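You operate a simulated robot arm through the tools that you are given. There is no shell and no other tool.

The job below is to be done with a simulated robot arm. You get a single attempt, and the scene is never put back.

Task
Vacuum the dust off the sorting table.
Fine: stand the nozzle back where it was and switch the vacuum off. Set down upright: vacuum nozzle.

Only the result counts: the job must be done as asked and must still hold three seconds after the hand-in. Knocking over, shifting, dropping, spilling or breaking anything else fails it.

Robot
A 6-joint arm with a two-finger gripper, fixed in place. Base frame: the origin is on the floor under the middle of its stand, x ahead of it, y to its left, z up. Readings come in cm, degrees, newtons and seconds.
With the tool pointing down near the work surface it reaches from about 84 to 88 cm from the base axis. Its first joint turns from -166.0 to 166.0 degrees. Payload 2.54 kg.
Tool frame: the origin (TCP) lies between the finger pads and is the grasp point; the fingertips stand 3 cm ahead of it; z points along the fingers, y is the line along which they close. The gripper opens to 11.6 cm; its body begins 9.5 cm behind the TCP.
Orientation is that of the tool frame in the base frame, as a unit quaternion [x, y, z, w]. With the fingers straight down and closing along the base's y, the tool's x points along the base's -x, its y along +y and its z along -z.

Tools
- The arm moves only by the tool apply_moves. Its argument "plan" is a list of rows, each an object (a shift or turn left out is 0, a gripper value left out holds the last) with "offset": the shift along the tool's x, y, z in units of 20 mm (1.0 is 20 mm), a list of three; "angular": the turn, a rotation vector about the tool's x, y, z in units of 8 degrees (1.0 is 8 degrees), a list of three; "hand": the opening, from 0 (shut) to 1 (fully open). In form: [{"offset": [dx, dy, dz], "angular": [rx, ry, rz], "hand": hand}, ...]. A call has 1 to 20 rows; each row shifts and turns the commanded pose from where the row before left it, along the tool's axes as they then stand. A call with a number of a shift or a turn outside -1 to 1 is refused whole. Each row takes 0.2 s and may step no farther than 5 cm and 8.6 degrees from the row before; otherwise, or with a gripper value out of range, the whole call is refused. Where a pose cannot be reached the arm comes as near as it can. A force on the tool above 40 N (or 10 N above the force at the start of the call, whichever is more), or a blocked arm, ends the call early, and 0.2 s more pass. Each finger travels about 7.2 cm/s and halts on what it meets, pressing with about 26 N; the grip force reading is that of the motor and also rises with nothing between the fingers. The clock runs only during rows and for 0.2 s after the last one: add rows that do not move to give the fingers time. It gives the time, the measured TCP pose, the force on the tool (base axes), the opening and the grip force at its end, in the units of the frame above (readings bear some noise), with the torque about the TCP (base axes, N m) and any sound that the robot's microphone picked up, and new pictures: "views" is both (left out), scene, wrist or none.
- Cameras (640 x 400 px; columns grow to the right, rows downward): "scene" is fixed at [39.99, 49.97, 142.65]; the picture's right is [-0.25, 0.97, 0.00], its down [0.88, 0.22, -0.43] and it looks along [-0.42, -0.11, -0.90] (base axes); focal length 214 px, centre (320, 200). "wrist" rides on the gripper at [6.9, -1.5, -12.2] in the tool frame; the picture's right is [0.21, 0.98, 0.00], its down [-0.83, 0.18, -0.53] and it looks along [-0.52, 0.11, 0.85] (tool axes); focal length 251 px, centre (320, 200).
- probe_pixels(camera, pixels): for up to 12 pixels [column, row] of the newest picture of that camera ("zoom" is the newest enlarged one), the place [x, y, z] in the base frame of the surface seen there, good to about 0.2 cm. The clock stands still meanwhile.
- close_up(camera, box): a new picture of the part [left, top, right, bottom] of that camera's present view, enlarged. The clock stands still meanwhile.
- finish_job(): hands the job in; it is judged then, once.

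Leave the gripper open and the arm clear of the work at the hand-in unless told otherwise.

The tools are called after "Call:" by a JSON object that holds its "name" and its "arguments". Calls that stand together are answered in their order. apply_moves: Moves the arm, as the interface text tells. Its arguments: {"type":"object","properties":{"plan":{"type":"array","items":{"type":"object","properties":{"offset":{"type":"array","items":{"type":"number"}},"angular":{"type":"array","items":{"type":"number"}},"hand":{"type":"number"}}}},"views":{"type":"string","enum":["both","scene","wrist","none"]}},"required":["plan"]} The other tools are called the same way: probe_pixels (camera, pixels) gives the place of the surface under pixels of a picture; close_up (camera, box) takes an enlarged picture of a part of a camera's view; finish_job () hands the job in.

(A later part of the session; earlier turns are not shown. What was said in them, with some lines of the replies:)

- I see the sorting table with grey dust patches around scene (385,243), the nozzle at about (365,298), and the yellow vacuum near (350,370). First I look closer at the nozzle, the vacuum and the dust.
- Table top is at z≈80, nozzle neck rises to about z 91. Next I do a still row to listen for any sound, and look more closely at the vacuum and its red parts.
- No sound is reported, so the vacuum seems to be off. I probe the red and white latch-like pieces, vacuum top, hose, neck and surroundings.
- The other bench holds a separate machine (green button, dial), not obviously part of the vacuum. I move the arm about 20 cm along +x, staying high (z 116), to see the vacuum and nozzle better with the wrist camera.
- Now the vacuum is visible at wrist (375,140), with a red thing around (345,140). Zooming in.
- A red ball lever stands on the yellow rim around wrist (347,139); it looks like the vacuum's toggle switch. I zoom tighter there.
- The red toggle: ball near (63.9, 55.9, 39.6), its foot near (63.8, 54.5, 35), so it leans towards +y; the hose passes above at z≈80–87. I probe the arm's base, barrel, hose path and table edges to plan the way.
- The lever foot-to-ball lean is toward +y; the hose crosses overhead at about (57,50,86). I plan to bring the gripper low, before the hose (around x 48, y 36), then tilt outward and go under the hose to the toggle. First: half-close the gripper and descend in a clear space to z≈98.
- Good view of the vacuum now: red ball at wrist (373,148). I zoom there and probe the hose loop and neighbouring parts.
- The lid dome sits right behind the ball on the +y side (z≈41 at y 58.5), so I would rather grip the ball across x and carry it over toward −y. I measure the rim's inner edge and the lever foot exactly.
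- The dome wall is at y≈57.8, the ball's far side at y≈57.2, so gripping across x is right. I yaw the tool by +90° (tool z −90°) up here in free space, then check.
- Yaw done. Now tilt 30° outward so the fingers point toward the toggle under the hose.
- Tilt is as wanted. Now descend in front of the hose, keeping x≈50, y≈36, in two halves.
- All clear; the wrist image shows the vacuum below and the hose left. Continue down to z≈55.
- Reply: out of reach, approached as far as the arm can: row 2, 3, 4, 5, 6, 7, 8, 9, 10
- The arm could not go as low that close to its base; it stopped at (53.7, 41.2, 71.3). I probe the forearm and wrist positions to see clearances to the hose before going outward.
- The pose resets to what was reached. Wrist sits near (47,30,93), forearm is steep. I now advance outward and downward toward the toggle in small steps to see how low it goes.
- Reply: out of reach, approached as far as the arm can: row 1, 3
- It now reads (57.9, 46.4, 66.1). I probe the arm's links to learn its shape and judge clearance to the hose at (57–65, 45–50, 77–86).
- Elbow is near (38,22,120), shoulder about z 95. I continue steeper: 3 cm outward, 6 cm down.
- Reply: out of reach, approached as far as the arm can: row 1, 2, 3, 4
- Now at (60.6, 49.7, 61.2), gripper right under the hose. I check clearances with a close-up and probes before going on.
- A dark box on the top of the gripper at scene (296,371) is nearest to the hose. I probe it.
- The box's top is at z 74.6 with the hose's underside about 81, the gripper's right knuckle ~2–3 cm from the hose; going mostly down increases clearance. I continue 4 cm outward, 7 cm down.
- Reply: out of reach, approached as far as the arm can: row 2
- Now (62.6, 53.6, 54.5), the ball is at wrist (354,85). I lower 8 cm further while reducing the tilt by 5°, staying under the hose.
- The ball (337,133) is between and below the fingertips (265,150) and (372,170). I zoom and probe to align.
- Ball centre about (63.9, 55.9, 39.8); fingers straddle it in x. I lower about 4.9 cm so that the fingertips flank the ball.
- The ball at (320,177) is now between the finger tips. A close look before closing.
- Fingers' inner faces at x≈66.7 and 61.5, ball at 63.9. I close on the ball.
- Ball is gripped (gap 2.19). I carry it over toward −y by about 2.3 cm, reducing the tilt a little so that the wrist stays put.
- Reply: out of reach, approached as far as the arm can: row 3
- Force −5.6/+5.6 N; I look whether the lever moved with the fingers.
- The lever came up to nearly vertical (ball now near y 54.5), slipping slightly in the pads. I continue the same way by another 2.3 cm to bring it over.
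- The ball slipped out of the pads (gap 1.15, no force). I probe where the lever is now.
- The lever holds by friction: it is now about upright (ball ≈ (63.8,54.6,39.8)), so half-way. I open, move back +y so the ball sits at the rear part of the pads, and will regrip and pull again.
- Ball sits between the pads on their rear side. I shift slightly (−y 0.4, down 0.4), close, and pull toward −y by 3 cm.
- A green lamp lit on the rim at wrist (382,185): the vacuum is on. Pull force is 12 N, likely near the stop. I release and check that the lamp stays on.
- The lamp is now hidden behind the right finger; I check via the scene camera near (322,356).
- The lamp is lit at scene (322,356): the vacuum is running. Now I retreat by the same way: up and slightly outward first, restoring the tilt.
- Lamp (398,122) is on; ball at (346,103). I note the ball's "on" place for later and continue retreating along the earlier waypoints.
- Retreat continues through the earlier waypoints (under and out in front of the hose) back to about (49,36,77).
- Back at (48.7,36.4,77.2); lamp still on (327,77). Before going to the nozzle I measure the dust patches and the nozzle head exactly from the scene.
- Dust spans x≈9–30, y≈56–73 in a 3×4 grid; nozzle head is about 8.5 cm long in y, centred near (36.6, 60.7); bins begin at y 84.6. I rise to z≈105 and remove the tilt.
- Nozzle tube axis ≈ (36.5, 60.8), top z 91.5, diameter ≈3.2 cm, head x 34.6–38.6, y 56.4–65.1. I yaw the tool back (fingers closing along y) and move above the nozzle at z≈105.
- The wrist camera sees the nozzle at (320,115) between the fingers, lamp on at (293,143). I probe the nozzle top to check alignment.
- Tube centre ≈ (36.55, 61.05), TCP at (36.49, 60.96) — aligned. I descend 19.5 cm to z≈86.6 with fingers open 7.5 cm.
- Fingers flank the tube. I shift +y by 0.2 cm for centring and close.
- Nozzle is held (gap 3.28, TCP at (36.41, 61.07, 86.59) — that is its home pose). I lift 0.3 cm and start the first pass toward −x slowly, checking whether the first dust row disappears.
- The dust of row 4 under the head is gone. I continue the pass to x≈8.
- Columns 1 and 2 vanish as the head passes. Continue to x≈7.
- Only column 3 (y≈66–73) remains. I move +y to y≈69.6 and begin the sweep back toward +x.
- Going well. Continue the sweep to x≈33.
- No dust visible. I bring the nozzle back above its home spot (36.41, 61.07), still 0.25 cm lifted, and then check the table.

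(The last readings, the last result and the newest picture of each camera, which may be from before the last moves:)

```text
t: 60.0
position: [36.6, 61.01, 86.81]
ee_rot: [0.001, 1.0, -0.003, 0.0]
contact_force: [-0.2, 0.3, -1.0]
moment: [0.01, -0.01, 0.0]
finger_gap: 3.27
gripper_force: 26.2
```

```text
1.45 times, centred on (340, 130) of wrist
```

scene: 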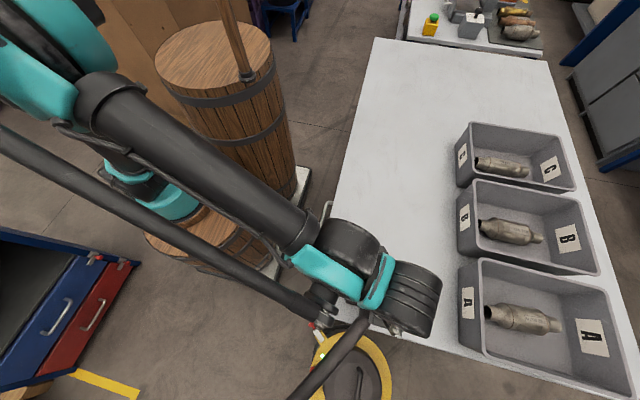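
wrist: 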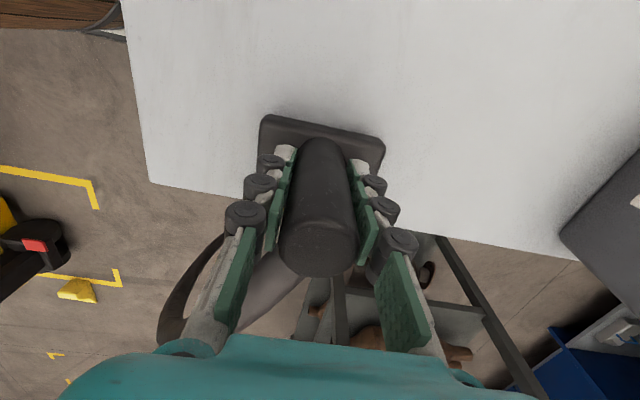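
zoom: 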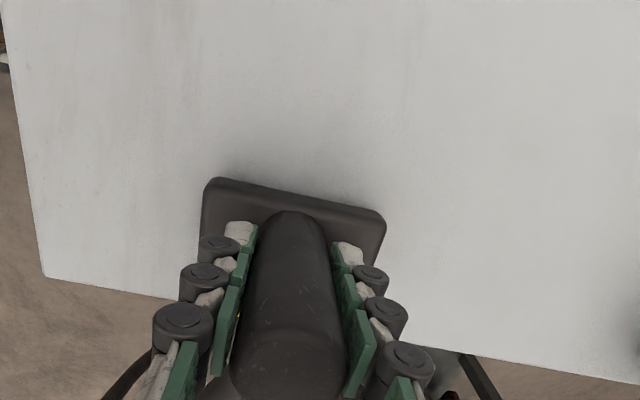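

The table is clean. Summed commands put it back at home exactly except the 0.3 cm lift; I lower that and release.

Call:
{"name": "apply_moves", "arguments": {"plan": [{"offset": [0, -0.01, 0.08]}, {"offset": [0, 0, 0.075]}, {"offset": [0, 0, 0]}], "views": "wrist"}}

```text
t: 60.8
position: [36.44, 60.95, 86.65]
ee_rot: [0.002, 1.0, -0.004, 0.0]
contact_force: [0.3, -0.5, 1.3]
moment: [0.07, 0.02, -0.02]
finger_gap: 3.28
gripper_force: 25.8
```

wrist: 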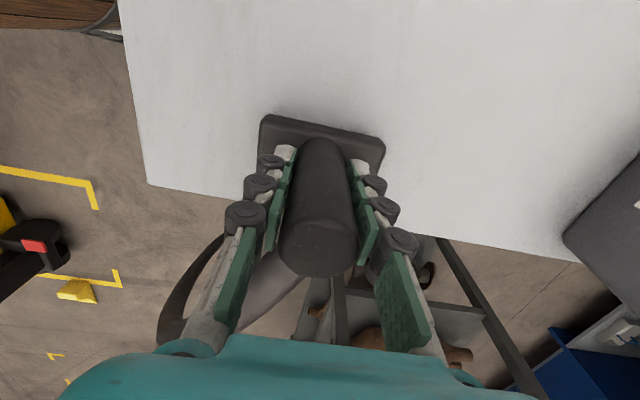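

A slight upward force shows the head touching the table. I open the fingers to 7.5 cm and check.

Call:
{"name": "apply_moves", "arguments": {"plan": [{"hand": 0.4}, {"hand": 0.65}, {"hand": 0.65}, {"hand": 0.65}], "views": "both"}}

Call:
{"name": "close_up", "arguments": {"camera": "wrist", "box": [200, 80, 440, 260]}}

```text
t: 61.8
position: [36.47, 60.96, 86.47]
ee_rot: [0.001, 1.0, -0.003, 0.0]
contact_force: [0.5, 0.0, -0.5]
moment: [0.02, 0.01, 0.0]
finger_gap: 7.56
gripper_force: 0.0
```

scene: 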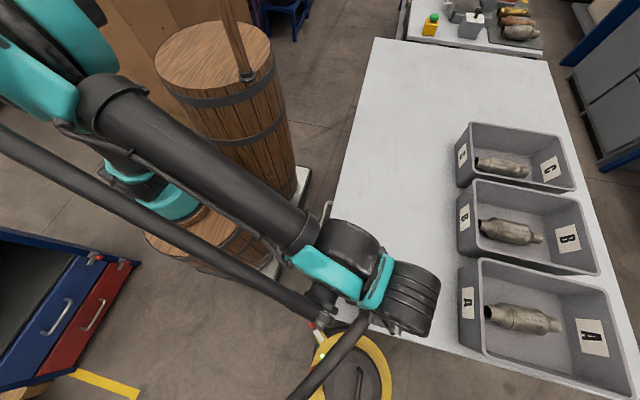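
wrist: 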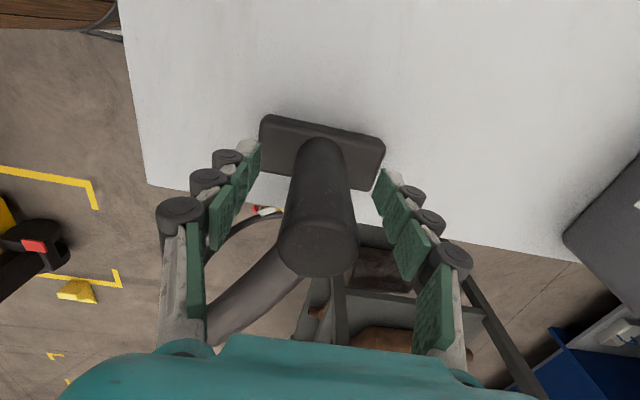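

```text
2.22 times, centred on (320, 170) of wrist
```

zoom: 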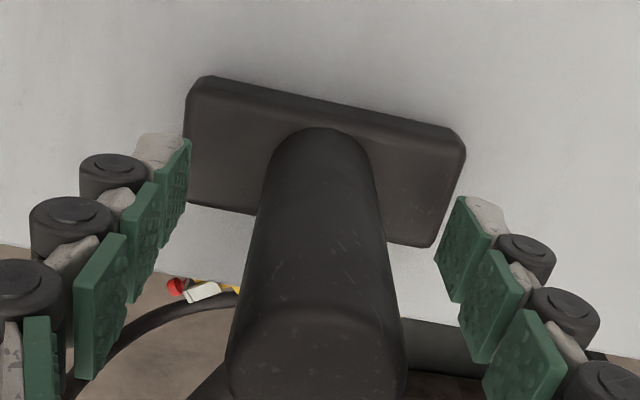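

The nozzle stands upright at home. I rise straight up to z≈106, then go back to the staging point (48.8, 36.7).

Call:
{"name": "apply_moves", "arguments": {"plan": [{"offset": [0, 0, -0.975]}, {"offset": [0, 0, -0.975]}, {"offset": [0, 0, -0.975]}, {"offset": [0, 0, -0.975]}, {"offset": [0, 0, -0.975]}, {"offset": [0, 0, -0.975]}, {"offset": [0, 0, -0.975]}, {"offset": [0, 0, -0.975]}, {"offset": [0, 0, -0.975]}, {"offset": [0, 0, -0.975]}], "views": "wrist"}}

Call:
{"name": "probe_pixels", "arguments": {"camera": "wrist", "pixels": [[321, 120], [308, 120], [334, 120], [300, 92], [348, 100], [354, 95]]}}

Call:
{"name": "close_up", "arguments": {"camera": "wrist", "box": [260, 60, 390, 160]}}

Call:
{"name": "apply_moves", "arguments": {"plan": [{"offset": [-0.473, -0.931, 0.0]}, {"offset": [-0.473, -0.931, 0.0]}, {"offset": [-0.473, -0.931, 0.0]}, {"offset": [-0.473, -0.931, 0.0]}, {"offset": [-0.473, -0.931, 0.0]}, {"offset": [-0.473, -0.931, 0]}, {"offset": [-0.473, -0.931, 0]}, {"offset": [-0.473, -0.931, 0]}, {"offset": [-0.473, -0.931, 0]}, {"offset": [-0.473, -0.931, 0]}, {"offset": [-0.473, -0.931, 0]}, {"offset": [-0.473, -0.931, 0]}, {"offset": [-0.473, -0.931, 0]}]}}

```text
t: 64.0
position: [36.4, 61.19, 106.12]
ee_rot: [0.001, 1.0, -0.004, 0.001]
contact_force: [0.3, -0.4, 0.2]
moment: [0.02, 0.01, -0.02]
finger_gap: 7.51
gripper_force: 0.1
```

wrist: 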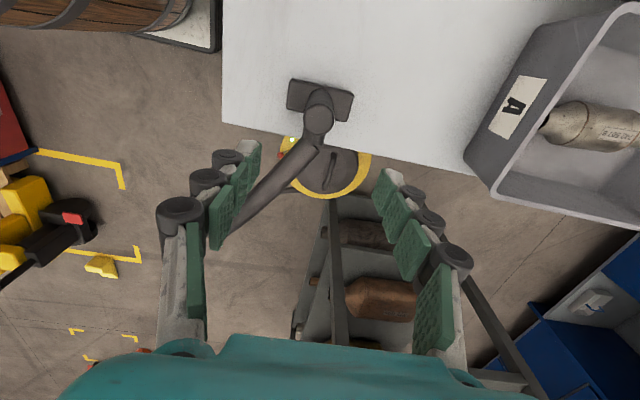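

```text
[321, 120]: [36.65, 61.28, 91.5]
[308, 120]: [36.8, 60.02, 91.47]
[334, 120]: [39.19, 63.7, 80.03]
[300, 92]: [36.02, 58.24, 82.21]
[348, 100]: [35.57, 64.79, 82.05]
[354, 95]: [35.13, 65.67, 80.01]
```

```text
4.00 times, centred on (325, 110) of wrist
```

zoom: 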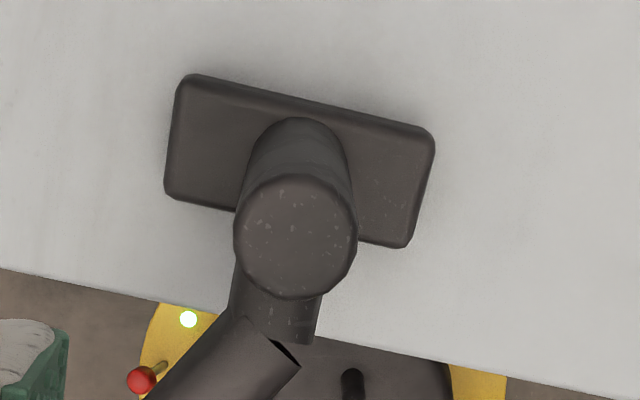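

```text
t: 66.8
position: [48.87, 36.92, 106.21]
ee_rot: [0.001, 1.0, -0.003, 0.0]
contact_force: [-0.1, 0.4, -0.4]
moment: [-0.03, 0.0, 0.0]
finger_gap: 7.54
gripper_force: 0.2
```

scene: 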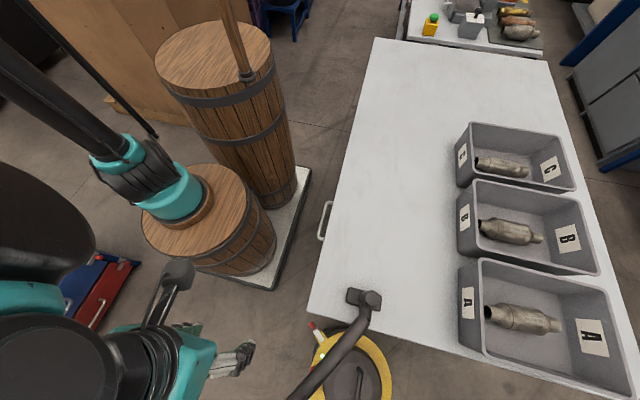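
wrist: 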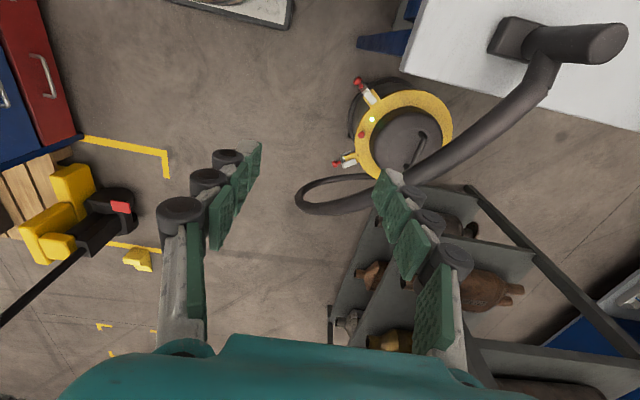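

The table is clean and the nozzle stands. I compare its place with the same close-up taken earlier.

Call:
{"name": "close_up", "arguments": {"camera": "scene", "box": [335, 275, 395, 335]}}

Call:
{"name": "close_up", "arguments": {"camera": "scene", "box": [330, 180, 460, 300]}}

```text
6.67 times, centred on (365, 305) of scene
```

zoom: 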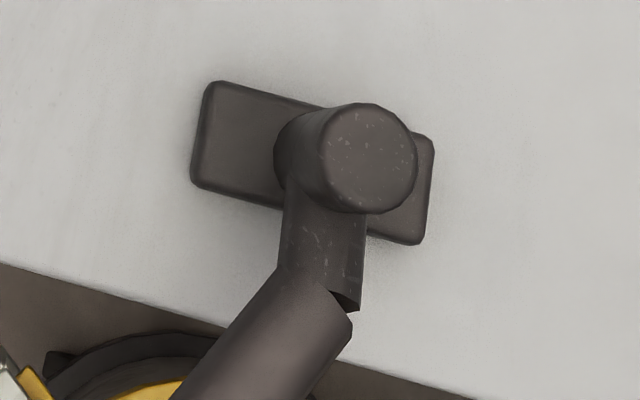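

```text
3.33 times, centred on (395, 240) of scene
```

zoom: 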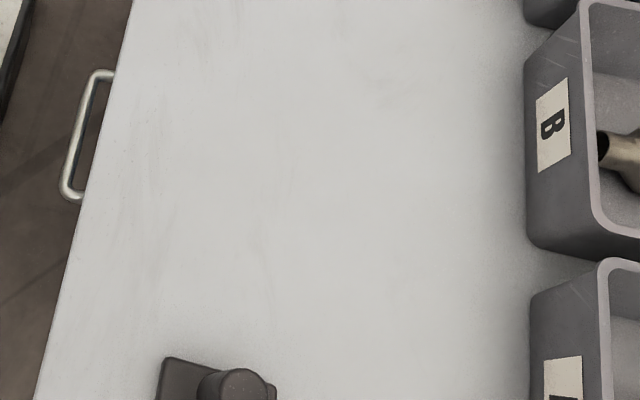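

Nozzle is back within about 0.1 cm and the table is clean. Now to switch off: yaw the tool −90° again at this staging point.

Call:
{"name": "apply_moves", "arguments": {"plan": [{"angular": [0, 0, -0.9375], "hand": 0.35}, {"angular": [0, 0, -0.9375]}, {"angular": [0, 0, -0.9375]}, {"angular": [0, 0, -0.9375]}, {"angular": [0, 0, -0.9375]}, {"angular": [0, 0, -0.9375]}, {"angular": [0, 0, -0.9375]}, {"angular": [0, 0, -0.9375]}, {"angular": [0, 0, -0.9375]}, {"angular": [0, 0, -0.9375]}, {"angular": [0, 0, -0.9375]}, {"angular": [0, 0, -0.9375]}], "views": "none"}}

Call:
{"name": "apply_moves", "arguments": {"plan": [{"angular": [0.47, -0.81, 0]}, {"angular": [0.47, -0.81, 0]}, {"angular": [0.47, -0.81, 0]}, {"angular": [0.47, -0.81, 0]}, {"offset": [0.472, 0.259, 0.889]}, {"offset": [0.472, 0.259, 0.889]}, {"offset": [0.472, 0.259, 0.889]}, {"offset": [0.472, 0.259, 0.889]}, {"offset": [0.472, 0.259, 0.889]}, {"offset": [0.472, 0.259, 0.889]}, {"offset": [0.472, 0.259, 0.889]}, {"offset": [0.472, 0.259, 0.889]}, {"offset": [0.472, 0.259, 0.889]}, {"offset": [0.472, 0.259, 0.889]}, {"offset": [0.472, 0.259, 0.889]}, {"offset": [0.472, 0.259, 0.889]}, {"offset": [0.472, 0.259, 0.889]}, {"offset": [0.472, 0.259, 0.889]}]}}

```text
t: 69.4
position: [48.73, 36.83, 106.13]
ee_rot: [-0.706, 0.708, -0.002, -0.002]
contact_force: [-0.1, 0.0, -0.7]
moment: [-0.02, 0.0, 0.0]
finger_gap: 4.08
gripper_force: 0.1
```

```text
t: 73.2
position: [48.76, 35.98, 77.17]
ee_rot: [-0.683, 0.684, 0.065, 0.248]
contact_force: [1.0, -0.6, 0.1]
moment: [0.02, -0.02, -0.02]
finger_gap: 4.06
gripper_force: 0.1
```

scene: 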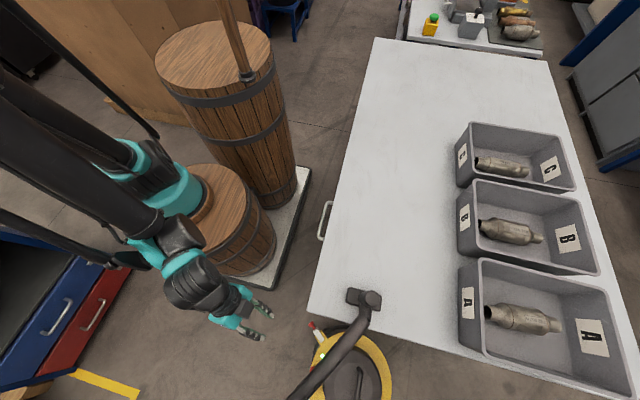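
wrist: 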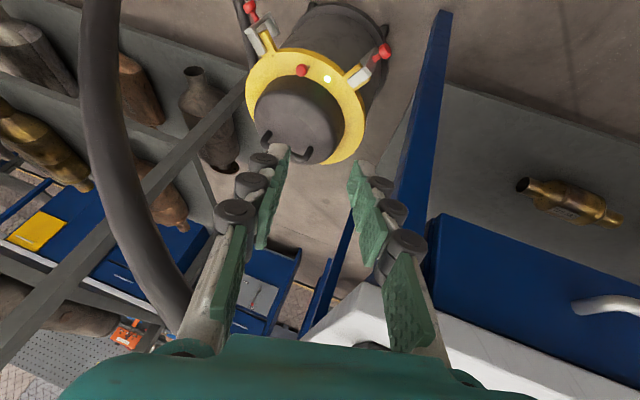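

At (48.8, 36.0, 77.2), same picture as on the way out; lamp on. I retrace the path under the hose: first to about (57.9, 46.4, 66).

Call:
{"name": "apply_moves", "arguments": {"plan": [{"offset": [-0.17, -0.294, 0.84]}, {"offset": [-0.17, -0.294, 0.84]}, {"offset": [-0.17, -0.294, 0.84]}, {"offset": [-0.17, -0.294, 0.84]}, {"offset": [-0.17, -0.294, 0.84]}, {"offset": [-0.23, -0.245, 0.785]}, {"offset": [-0.23, -0.245, 0.785]}, {"offset": [-0.23, -0.245, 0.785]}, {"offset": [-0.23, -0.245, 0.785]}, {"offset": [-0.23, -0.245, 0.785]}]}}

```text
t: 75.4
position: [57.77, 46.27, 65.99]
ee_rot: [-0.683, 0.684, 0.064, 0.247]
contact_force: [0.5, -0.3, 0.1]
moment: [-0.02, -0.02, -0.02]
finger_gap: 4.07
gripper_force: 0.0
```

scene: 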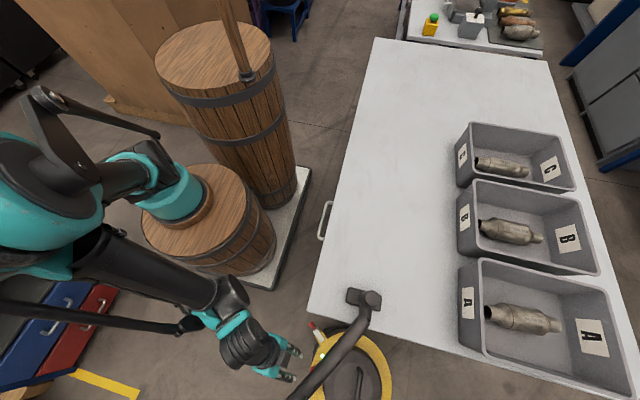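
wrist: 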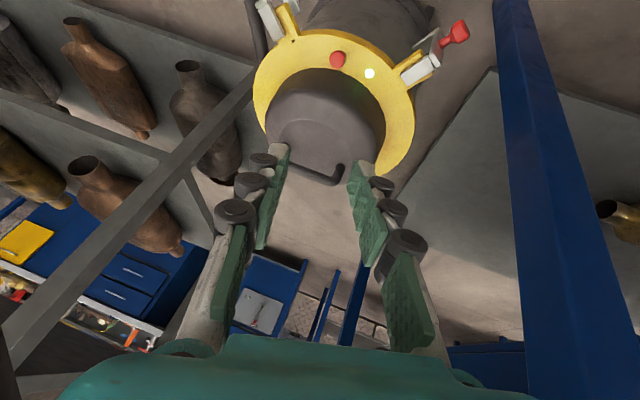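

Same as before, hose in the same place. Continue under the hose to about (62.6, 53.3, 54.6).

Call:
{"name": "apply_moves", "arguments": {"plan": [{"offset": [-0.08, -0.15, 0.8]}, {"offset": [-0.08, -0.15, 0.8]}, {"offset": [-0.08, -0.15, 0.8]}, {"offset": [-0.08, -0.15, 0.8]}, {"offset": [-0.0, -0.022, 0.77]}, {"offset": [-0.0, -0.022, 0.77]}, {"offset": [-0.03, -0.022, 0.77]}, {"offset": [-0.03, -0.022, 0.77]}, {"offset": [-0.03, -0.022, 0.77]}]}}

```text
t: 77.4
position: [62.87, 53.24, 54.74]
ee_rot: [0.684, -0.683, -0.065, -0.248]
contact_force: [0.2, 0.2, -0.3]
moment: [0.01, 0.01, -0.01]
finger_gap: 4.07
gripper_force: 0.0
out of reach, approached as far as the arm can: row 6
```

scene: 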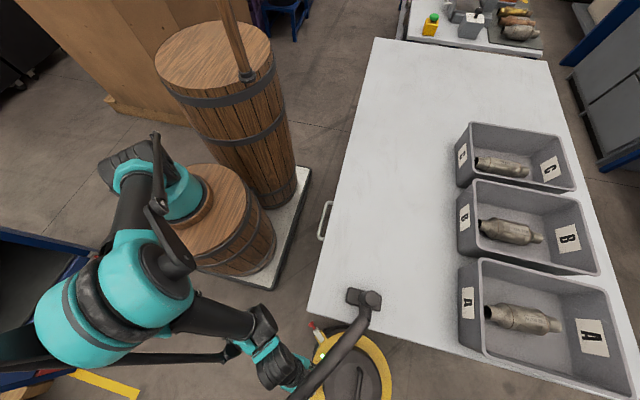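
wrist: 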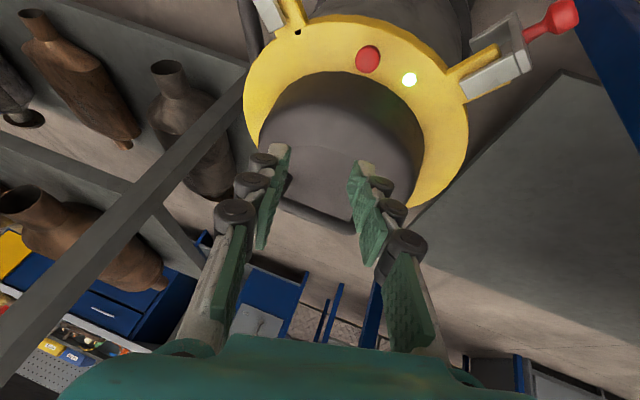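

Ball at wrist (368,60). I go down to z≈46.7 (tilt 25°) and close the fingers fully, staying above the ball.

Call:
{"name": "apply_moves", "arguments": {"plan": [{"offset": [0.204, 0.13, 0.776], "angular": [-0.0625, 0.108, 0], "hand": 0}, {"offset": [0.204, 0.13, 0.776], "angular": [-0.0625, 0.108, 0]}, {"offset": [0.204, 0.13, 0.776], "angular": [-0.0625, 0.108, 0]}, {"offset": [0.204, 0.13, 0.776], "angular": [-0.0625, 0.108, 0]}, {"offset": [0.204, 0.13, 0.776], "angular": [-0.0625, 0.108, 0]}]}}

Call:
{"name": "close_up", "arguments": {"camera": "wrist", "box": [230, 60, 440, 200]}}

```text
t: 78.6
position: [63.48, 54.34, 46.61]
ee_rot: [0.691, -0.691, -0.054, -0.206]
contact_force: [1.3, -0.7, 0.1]
moment: [0.0, -0.02, 0.02]
finger_gap: 0.0
gripper_force: 26.0
```

scene: 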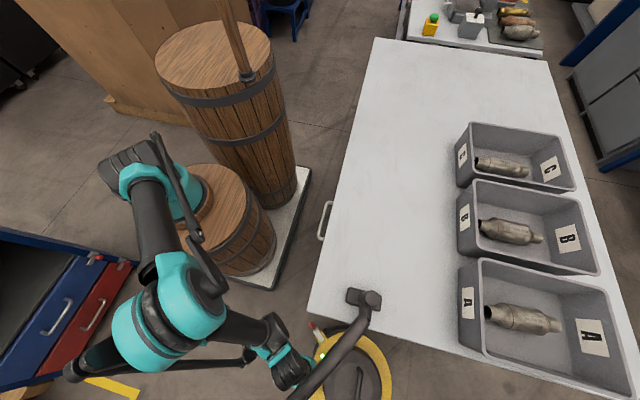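
wrist: 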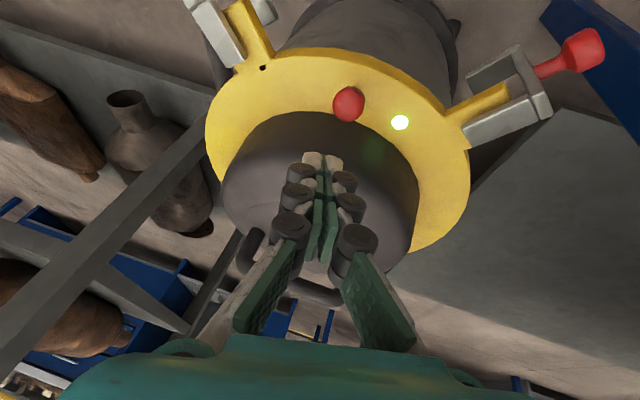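

```text
2.86 times, centred on (335, 130) of wrist
```

zoom: 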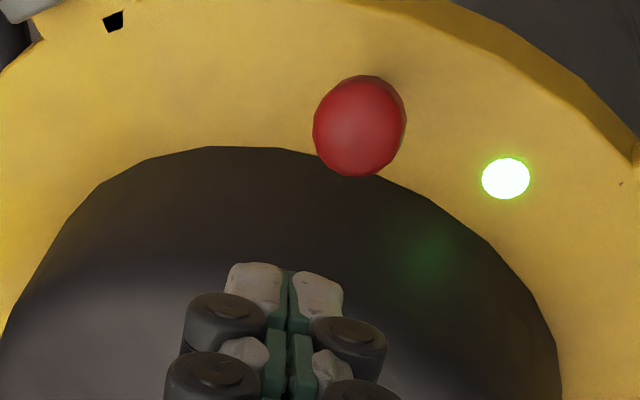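

The ball is at (348,103) in the wrist image, fingertips above and inward of it. I swing the closed fingers about the wrist, passing 2 cm above the ball, to its −y side.

Call:
{"name": "apply_moves", "arguments": {"plan": [{"offset": [0.558, 0.02, -0.016], "angular": [-0.0127, 0.3175, -0.068]}, {"offset": [0.558, 0.02, -0.016], "angular": [-0.0127, 0.3175, -0.068]}, {"offset": [0.558, 0.02, -0.016], "angular": [-0.0127, 0.3175, -0.068]}, {"offset": [0.558, 0.02, -0.016], "angular": [-0.0127, 0.3175, -0.068]}, {"offset": [0.558, 0.02, -0.016], "angular": [-0.0127, 0.3175, -0.068]}]}}

Call:
{"name": "close_up", "arguments": {"camera": "wrist", "box": [230, 100, 440, 240]}}

```text
t: 79.8
position: [63.49, 49.11, 45.32]
ee_rot: [0.709, -0.693, 0.026, -0.128]
contact_force: [-0.4, 0.5, 0.2]
moment: [0.01, 0.02, -0.04]
finger_gap: 0.02
gripper_force: 26.3
```

scene: 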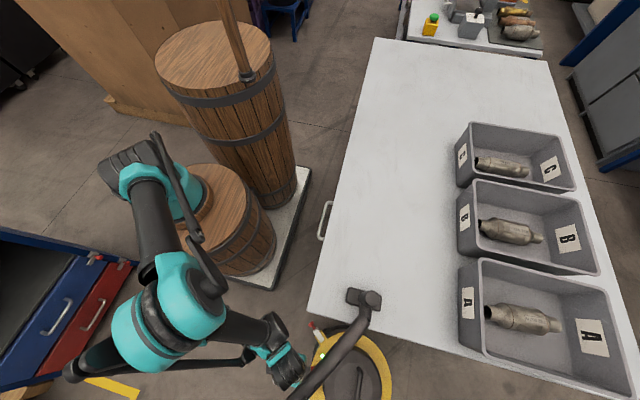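
wrist: 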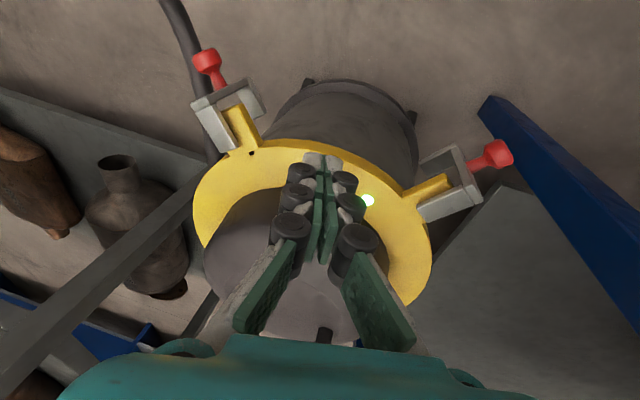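

```text
2.86 times, centred on (335, 170) of wrist
```

zoom: 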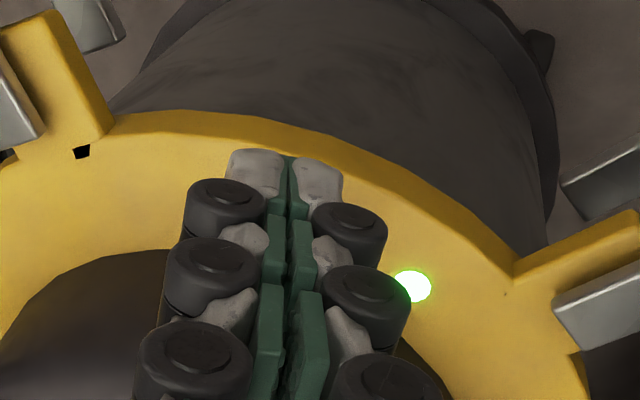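

Ball is now hidden behind the fingers, i.e. on their far side. I probe the fingertips' positions to be sure of the height and y.

Call:
{"name": "probe_pixels", "arguments": {"camera": "wrist", "pixels": [[311, 158], [333, 162], [309, 154], [336, 160], [300, 170], [347, 180], [322, 170], [330, 250], [366, 200]]}}

```text
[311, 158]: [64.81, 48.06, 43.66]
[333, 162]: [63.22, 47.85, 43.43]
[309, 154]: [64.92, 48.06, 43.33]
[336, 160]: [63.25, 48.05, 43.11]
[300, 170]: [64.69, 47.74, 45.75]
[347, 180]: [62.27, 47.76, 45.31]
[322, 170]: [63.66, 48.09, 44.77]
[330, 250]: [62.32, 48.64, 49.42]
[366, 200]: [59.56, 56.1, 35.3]
```

Rear of the tips at y≈48.0, so their front is at ≈50.9 and the ball's near side at ≈51.6. I lower 3.1 cm beside the ball.

Call:
{"name": "apply_moves", "arguments": {"plan": [{"offset": [0.073, 0.08, 0.507]}, {"offset": [0.073, 0.08, 0.507]}, {"offset": [0.073, 0.08, 0.507]}]}}

Call:
{"name": "close_up", "arguments": {"camera": "wrist", "box": [230, 100, 440, 240]}}

```text
t: 80.6
position: [63.78, 49.17, 42.13]
ee_rot: [0.709, -0.694, 0.025, -0.127]
contact_force: [-0.8, 0.3, 0.2]
moment: [-0.01, 0.0, 0.02]
finger_gap: 0.0
gripper_force: 26.3
```

scene: 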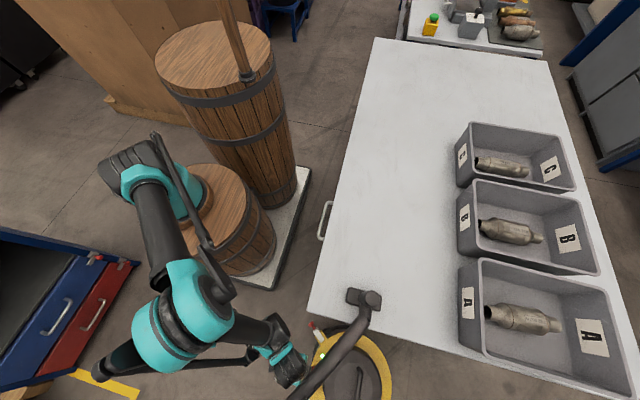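
wrist: 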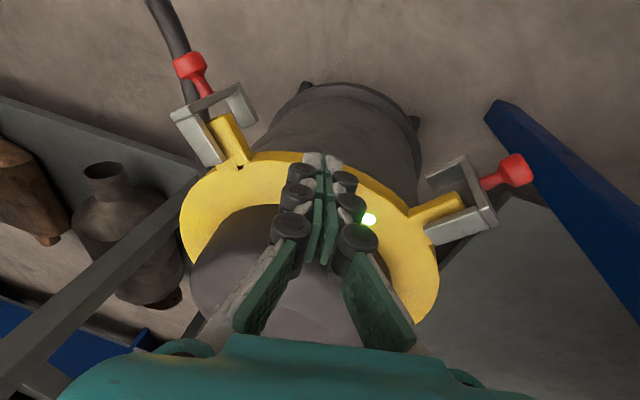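

```text
2.86 times, centred on (335, 170) of wrist
```

zoom: 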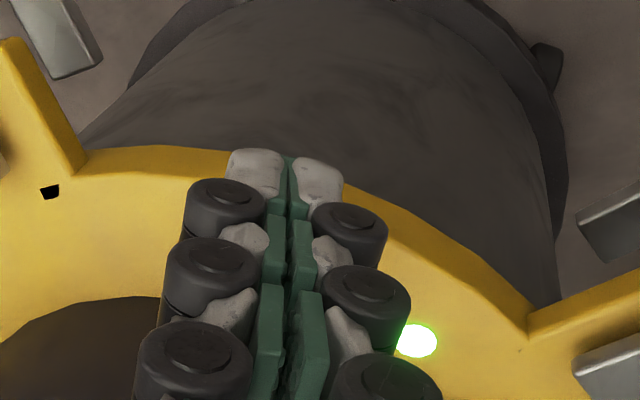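

No contact yet. Now I push +y with the closed tips, tilting gradually so the wrist stays put; first 3 rows (1.9 cm).

Call:
{"name": "apply_moves", "arguments": {"plan": [{"offset": [-0.313, -0.002, 0.046], "angular": [0.0069, -0.177, 0.0387]}, {"offset": [-0.312, -0.002, 0.055], "angular": [0.0069, -0.177, 0.0387]}, {"offset": [-0.31, -0.002, 0.064], "angular": [0.0069, -0.177, 0.0387]}]}}

Call:
{"name": "close_up", "arguments": {"camera": "wrist", "box": [230, 100, 440, 240]}}

```text
t: 81.4
position: [63.91, 51.06, 42.22]
ee_rot: [0.704, -0.694, 0.0, -0.153]
contact_force: [-0.4, -0.8, -0.4]
moment: [-0.03, 0.02, 0.02]
finger_gap: 0.0
gripper_force: 26.0
out of reach, approached as far as the arm can: row 1
```

scene: 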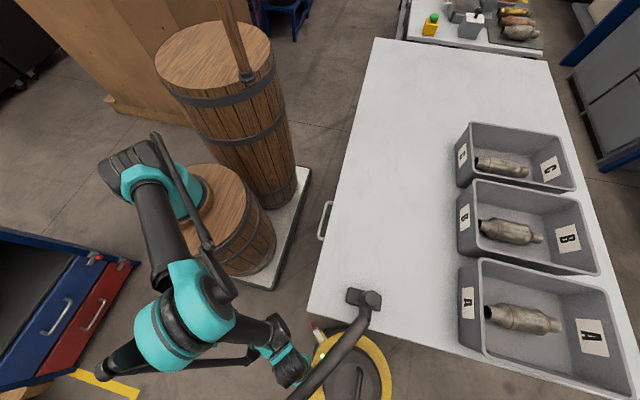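
wrist: 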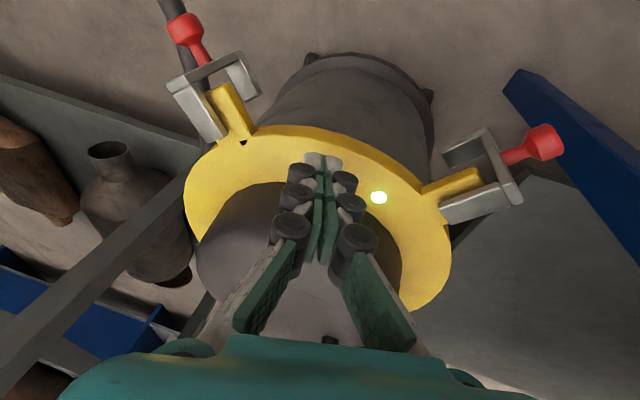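

```text
2.86 times, centred on (335, 170) of wrist
```

zoom: 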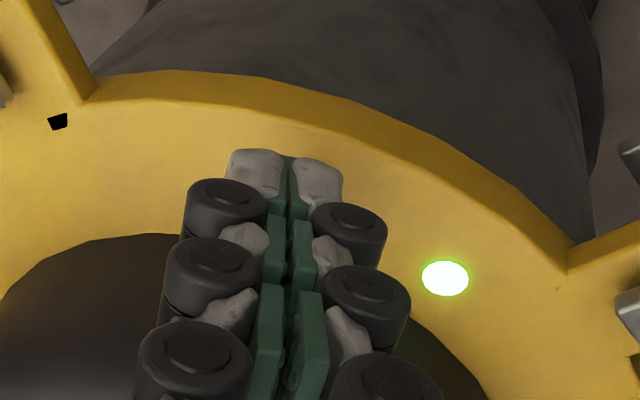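

Continuing the push by another 1.9 cm; the lamp is still on.

Call:
{"name": "apply_moves", "arguments": {"plan": [{"offset": [-0.308, -0.002, 0.07], "angular": [0.0069, -0.177, 0.0387]}, {"offset": [-0.306, -0.002, 0.078], "angular": [0.0069, -0.177, 0.0387]}, {"offset": [-0.304, -0.002, 0.086], "angular": [0.0069, -0.177, 0.0387]}]}}

Call:
{"name": "close_up", "arguments": {"camera": "wrist", "box": [230, 100, 440, 240]}}

```text
t: 82.2
position: [63.81, 53.03, 42.2]
ee_rot: [0.697, -0.693, -0.028, -0.181]
contact_force: [0.0, 0.6, -0.3]
moment: [0.02, 0.0, -0.01]
finger_gap: 0.0
gripper_force: 25.9
```

scene: 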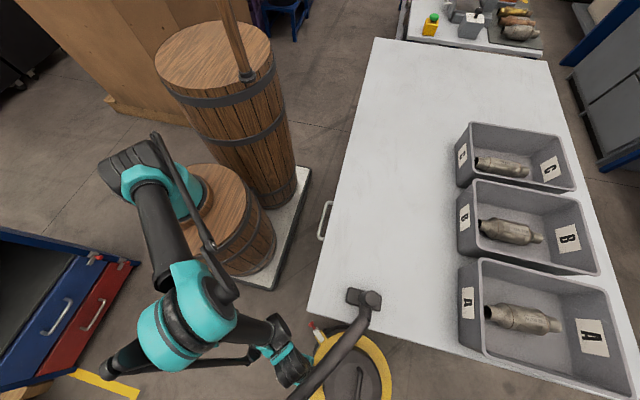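
wrist: 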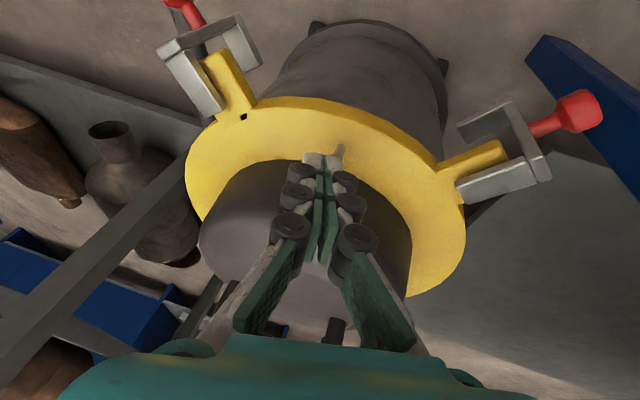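

```text
2.86 times, centred on (335, 170) of wrist
```

zoom: 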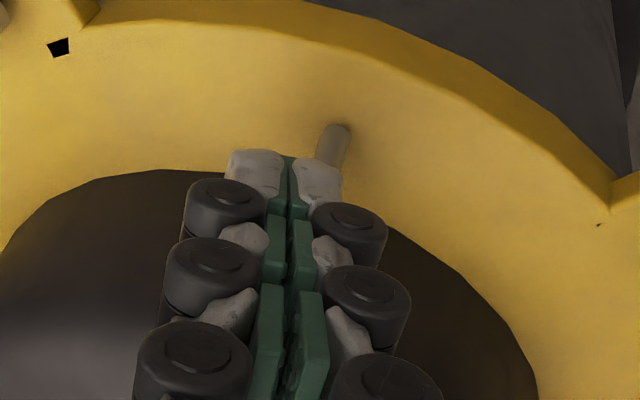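

The green lamp went out: the vacuum is switched off, with no force remaining. I back away upward, first straight up, and look at the lever.

Call:
{"name": "apply_moves", "arguments": {"plan": [{"offset": [-0.03, -0.132, -0.603], "angular": [0.005, -0.134, 0.029]}, {"offset": [-0.176, -0.08, -0.57], "angular": [0.005, -0.134, 0.029]}, {"offset": [-0.369, -0.074, -0.51], "angular": [0.005, -0.134, 0.029]}, {"offset": [-0.369, -0.074, -0.51], "angular": [0.005, -0.134, 0.029]}]}}

Call:
{"name": "close_up", "arguments": {"camera": "wrist", "box": [230, 60, 440, 200]}}

```text
t: 83.2
position: [63.85, 53.66, 47.06]
ee_rot: [-0.69, 0.691, 0.054, 0.207]
contact_force: [-0.3, -0.9, -0.3]
moment: [0.0, 0.03, -0.05]
finger_gap: 0.0
gripper_force: 26.0
out of reach, approached as far as the arm can: row 1
```

scene: 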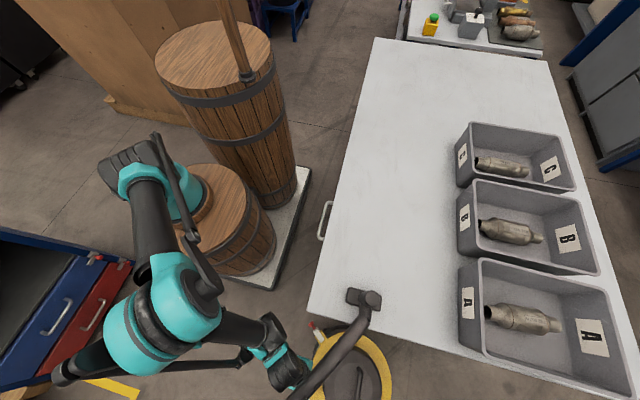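
wrist: 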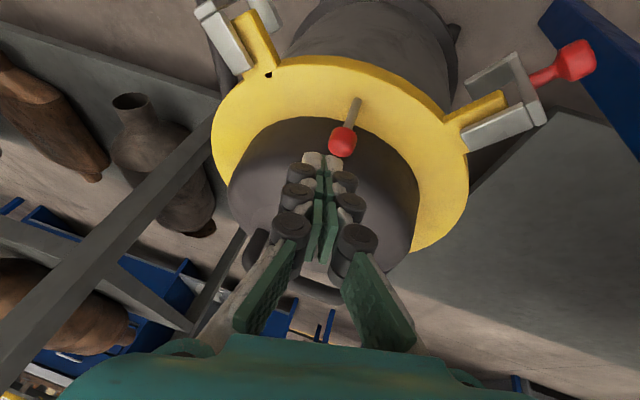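

```text
2.86 times, centred on (335, 130) of wrist
```

zoom: 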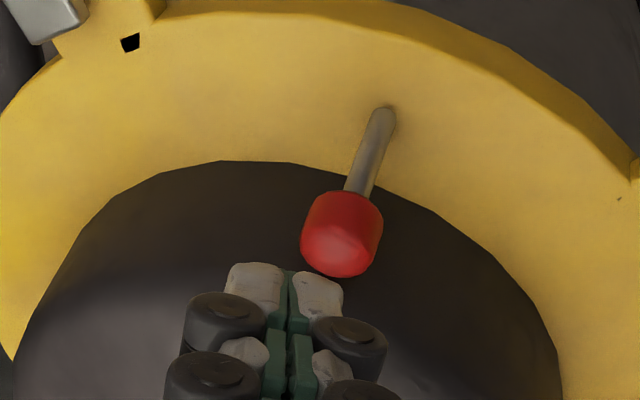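

Lever is back at its original lean, lamp off. I retreat along the known path: up to z≈54.7, then out in front of the hose.

Call:
{"name": "apply_moves", "arguments": {"plan": [{"offset": [-0.242, -0.068, -0.735], "angular": [0.0625, -0.108, 0]}, {"offset": [-0.242, -0.068, -0.735], "angular": [0.0625, -0.108, 0]}, {"offset": [-0.242, -0.068, -0.735], "angular": [0.0625, -0.108, 0]}, {"offset": [-0.242, -0.068, -0.735], "angular": [0.0625, -0.108, 0]}, {"offset": [-0.242, -0.068, -0.735], "angular": [0.0625, -0.108, 0]}]}}

```text
t: 84.4
position: [62.65, 53.02, 54.77]
ee_rot: [-0.683, 0.684, 0.064, 0.248]
contact_force: [-0.1, -0.7, -1.0]
moment: [0.02, 0.01, 0.01]
finger_gap: 0.01
gripper_force: 26.0
```

scene: 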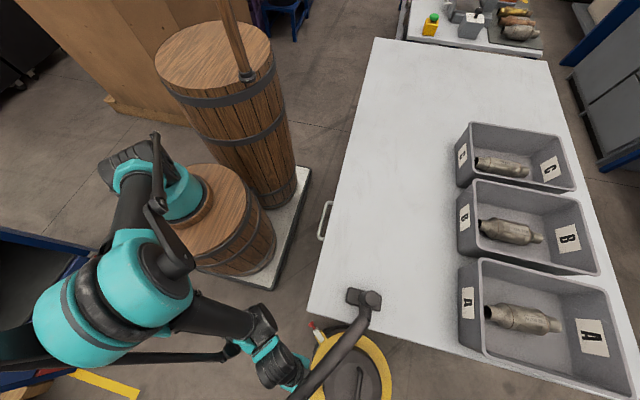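
wrist: 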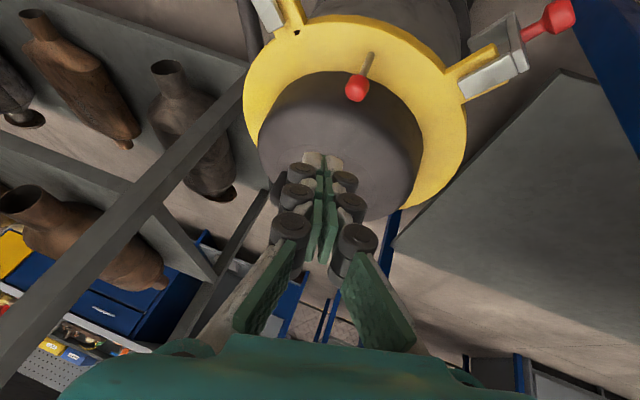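

On the same waypoint as before. I continue the retreat through the known points back to about (49, 36, 77).

Call:
{"name": "apply_moves", "arguments": {"plan": [{"offset": [-0.014, 0.022, -0.75]}, {"offset": [-0.014, 0.022, -0.75]}, {"offset": [-0.014, 0.022, -0.75]}, {"offset": [-0.014, 0.022, -0.75]}, {"offset": [-0.014, 0.022, -0.75]}, {"offset": [0.086, 0.15, -0.79]}, {"offset": [0.086, 0.15, -0.79]}, {"offset": [0.086, 0.15, -0.79]}, {"offset": [0.086, 0.15, -0.79]}], "views": "scene"}}

Call:
{"name": "apply_moves", "arguments": {"plan": [{"offset": [0.216, 0.245, -0.785]}, {"offset": [0.216, 0.245, -0.785]}, {"offset": [0.216, 0.245, -0.785]}, {"offset": [0.216, 0.245, -0.785]}, {"offset": [0.216, 0.245, -0.785]}, {"offset": [0.17, 0.294, -0.84]}, {"offset": [0.17, 0.294, -0.84]}, {"offset": [0.17, 0.294, -0.84]}, {"offset": [0.17, 0.294, -0.84]}, {"offset": [0.17, 0.294, -0.84]}]}}

```text
t: 86.4
position: [57.99, 46.61, 66.21]
ee_rot: [-0.683, 0.685, 0.064, 0.248]
contact_force: [0.8, 0.6, -0.2]
moment: [0.0, 0.02, 0.0]
finger_gap: 0.0
gripper_force: 26.2
```

scene: 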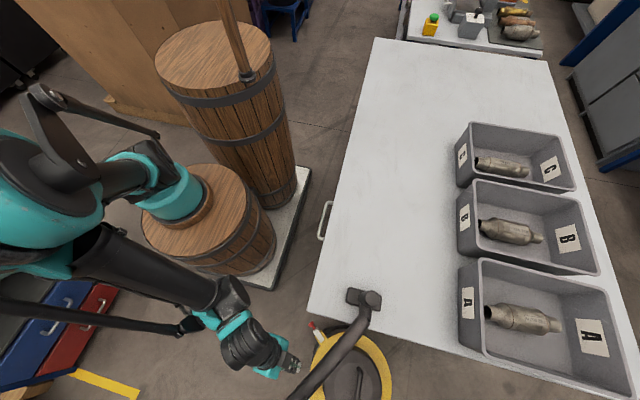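

```text
t: 88.6
position: [48.76, 36.56, 77.28]
ee_rot: [-0.682, 0.685, 0.065, 0.248]
contact_force: [-0.1, -0.4, -0.9]
moment: [0.03, 0.02, -0.01]
finger_gap: 0.01
gripper_force: 25.9
```

scene: 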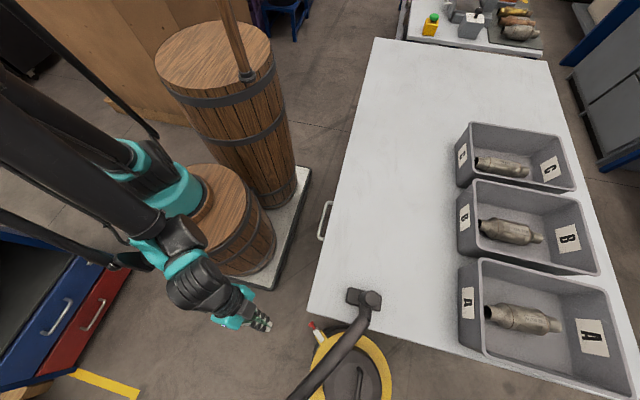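
wrist: 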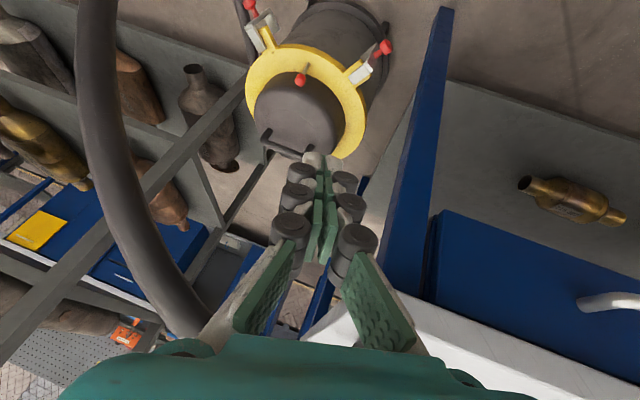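

Clear of the hose. I rise to z≈105, open the gripper, remove the tilt, and make a final check.

Call:
{"name": "apply_moves", "arguments": {"plan": [{"offset": [-0.433, -0.25, -0.866]}, {"offset": [-0.433, -0.25, -0.866]}, {"offset": [-0.433, -0.25, -0.866]}, {"offset": [-0.433, -0.25, -0.866]}, {"offset": [-0.433, -0.25, -0.866]}, {"offset": [-0.433, -0.25, -0.866]}, {"offset": [-0.433, -0.25, -0.866]}, {"offset": [-0.433, -0.25, -0.866]}, {"offset": [-0.433, -0.25, -0.866]}, {"offset": [-0.433, -0.25, -0.866]}, {"offset": [-0.433, -0.25, -0.866]}, {"offset": [-0.433, -0.25, -0.866]}, {"offset": [-0.433, -0.25, -0.866]}, {"offset": [-0.433, -0.25, -0.866]}, {"angular": [-0.47, 0.81, 0], "hand": 1}, {"angular": [-0.47, 0.81, 0]}, {"angular": [-0.47, 0.81, 0]}, {"angular": [-0.47, 0.81, 0]}, {"angular": [0, 0, 0]}]}}

Call:
{"name": "close_up", "arguments": {"camera": "scene", "box": [335, 275, 395, 335]}}

Call:
{"name": "close_up", "arguments": {"camera": "scene", "box": [296, 310, 396, 400]}}

Call:
{"name": "close_up", "arguments": {"camera": "wrist", "box": [150, 60, 350, 220]}}

```text
t: 92.6
position: [48.8, 36.73, 105.35]
ee_rot: [-0.706, 0.708, -0.003, -0.001]
contact_force: [-0.3, 0.1, 0.5]
moment: [-0.04, -0.03, 0.05]
finger_gap: 11.61
gripper_force: 0.1
```

scene: 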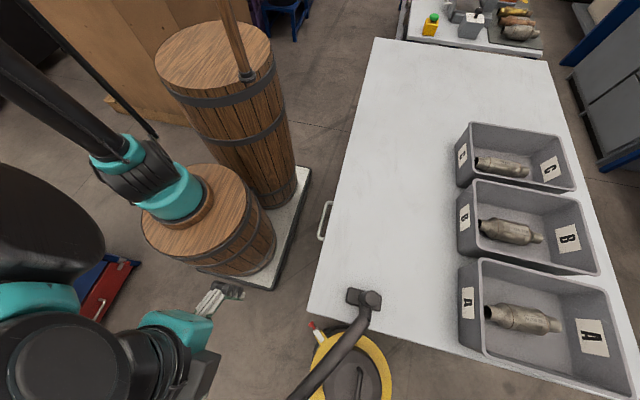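
wrist: 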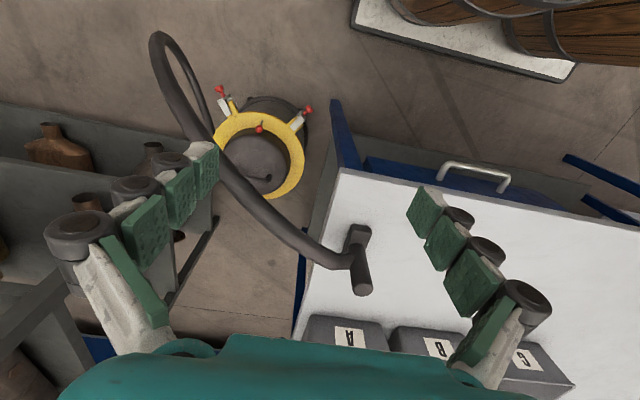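

```text
6.67 times, centred on (365, 305) of scene
```

zoom: 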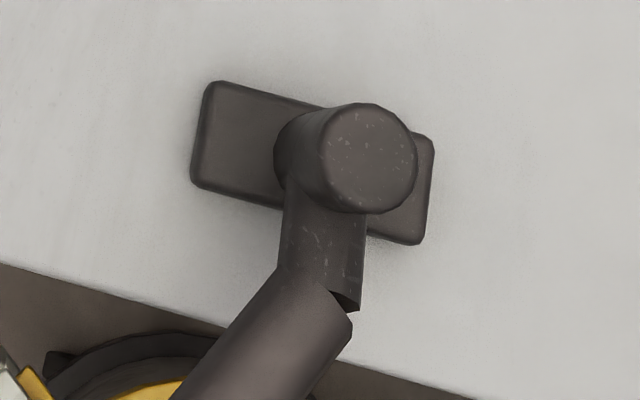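

```text
4.44 times, centred on (346, 355) of scene
```

zoom: 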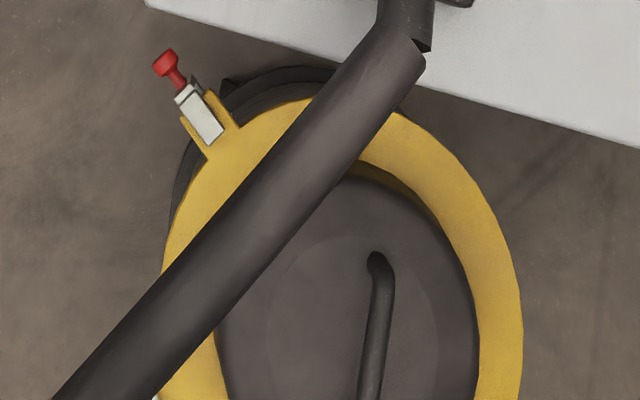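

```text
2.50 times, centred on (250, 140) of wrist
```

zoom: 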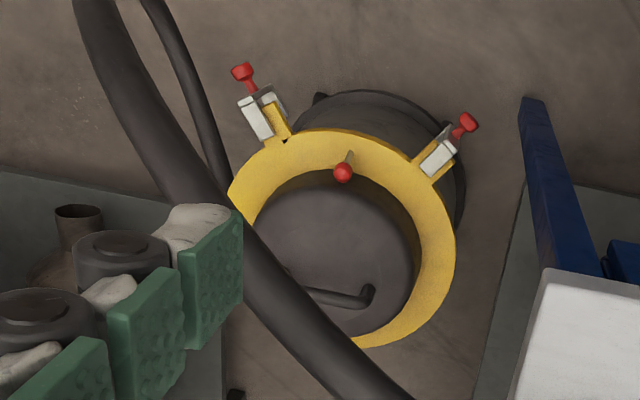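

Everything looks in place; the vacuum's ring shows a tiny dark slit at a latch lug. I take a closer look and probe to see if the vacuum shifted noticeably.

Call:
{"name": "close_up", "arguments": {"camera": "wrist", "box": [205, 75, 320, 150]}}

Call:
{"name": "probe_pixels", "arguments": {"camera": "zoom", "pixels": [[310, 300], [318, 270], [150, 200], [165, 235], [120, 170], [480, 250], [440, 270], [520, 190]]}}

Call:
{"name": "close_up", "arguments": {"camera": "scene", "box": [296, 310, 396, 400]}}

Call:
{"name": "probe_pixels", "arguments": {"camera": "zoom", "pixels": [[165, 62], [207, 120], [230, 150], [260, 120], [376, 262], [380, 262], [370, 370], [480, 220], [420, 60], [120, 370], [405, 25], [240, 85]]}}

```text
5.33 times, centred on (262, 112) of wrist
```

zoom: 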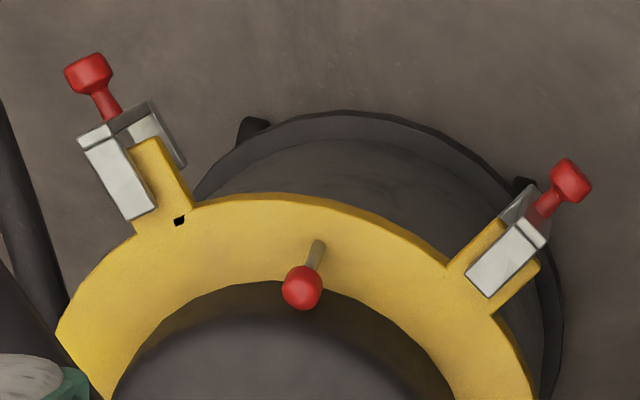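

```text
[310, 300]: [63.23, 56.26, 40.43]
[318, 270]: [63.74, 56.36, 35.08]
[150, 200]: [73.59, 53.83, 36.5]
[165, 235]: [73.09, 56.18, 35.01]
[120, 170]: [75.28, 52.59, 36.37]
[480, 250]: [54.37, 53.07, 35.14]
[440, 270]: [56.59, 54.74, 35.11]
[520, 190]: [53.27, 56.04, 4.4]
```

```text
4.44 times, centred on (346, 355) of scene
```

zoom: 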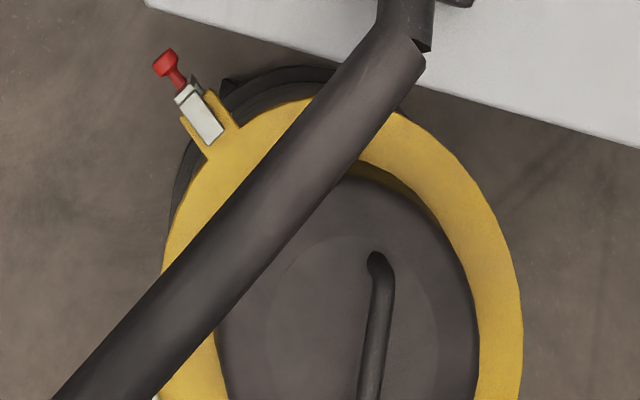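

```text
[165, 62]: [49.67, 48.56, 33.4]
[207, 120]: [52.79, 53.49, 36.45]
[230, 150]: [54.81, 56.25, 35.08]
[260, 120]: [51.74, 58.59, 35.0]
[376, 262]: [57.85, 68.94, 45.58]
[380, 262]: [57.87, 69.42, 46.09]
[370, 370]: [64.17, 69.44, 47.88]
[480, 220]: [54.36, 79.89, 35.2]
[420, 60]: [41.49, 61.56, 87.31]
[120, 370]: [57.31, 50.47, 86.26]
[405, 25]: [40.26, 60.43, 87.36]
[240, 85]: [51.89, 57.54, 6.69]
```

All readings match the start within about 0.3 cm. The table is clean, the nozzle stands upright at its place, and the lever is back in its original lean with the lamp out. The gripper is open and the arm is clear. I hand the job in.

Call:
{"name": "finish_job", "arguments": {}}

```text
The job is handed in.
```

The sorting table is vacuumed clean. The nozzle stands upright where it was, and the vacuum is switched off. I handed the job in with the gripper open and the arm clear of the table.

- **Dust:** the nozzle passed over all twelve patches with the vacuum running, and none show in the last camera views.
- **Nozzle:** it is back within about 0.1 cm of its starting spot, with the hose lying as before.
- **Vacuum:** the red lever on its rim is back at its original lean and the green lamp is out.
- **Possible shift:** pulling that lever may have nudged the vacuum's yellow ring and lid by up to about 0.4 cm. A small dark slit now shows beside one of its latches. Surface readings on the vacuum otherwise match the start to within measuring noise, so I left it alone.

The bins and the rest of the scene were not touched.
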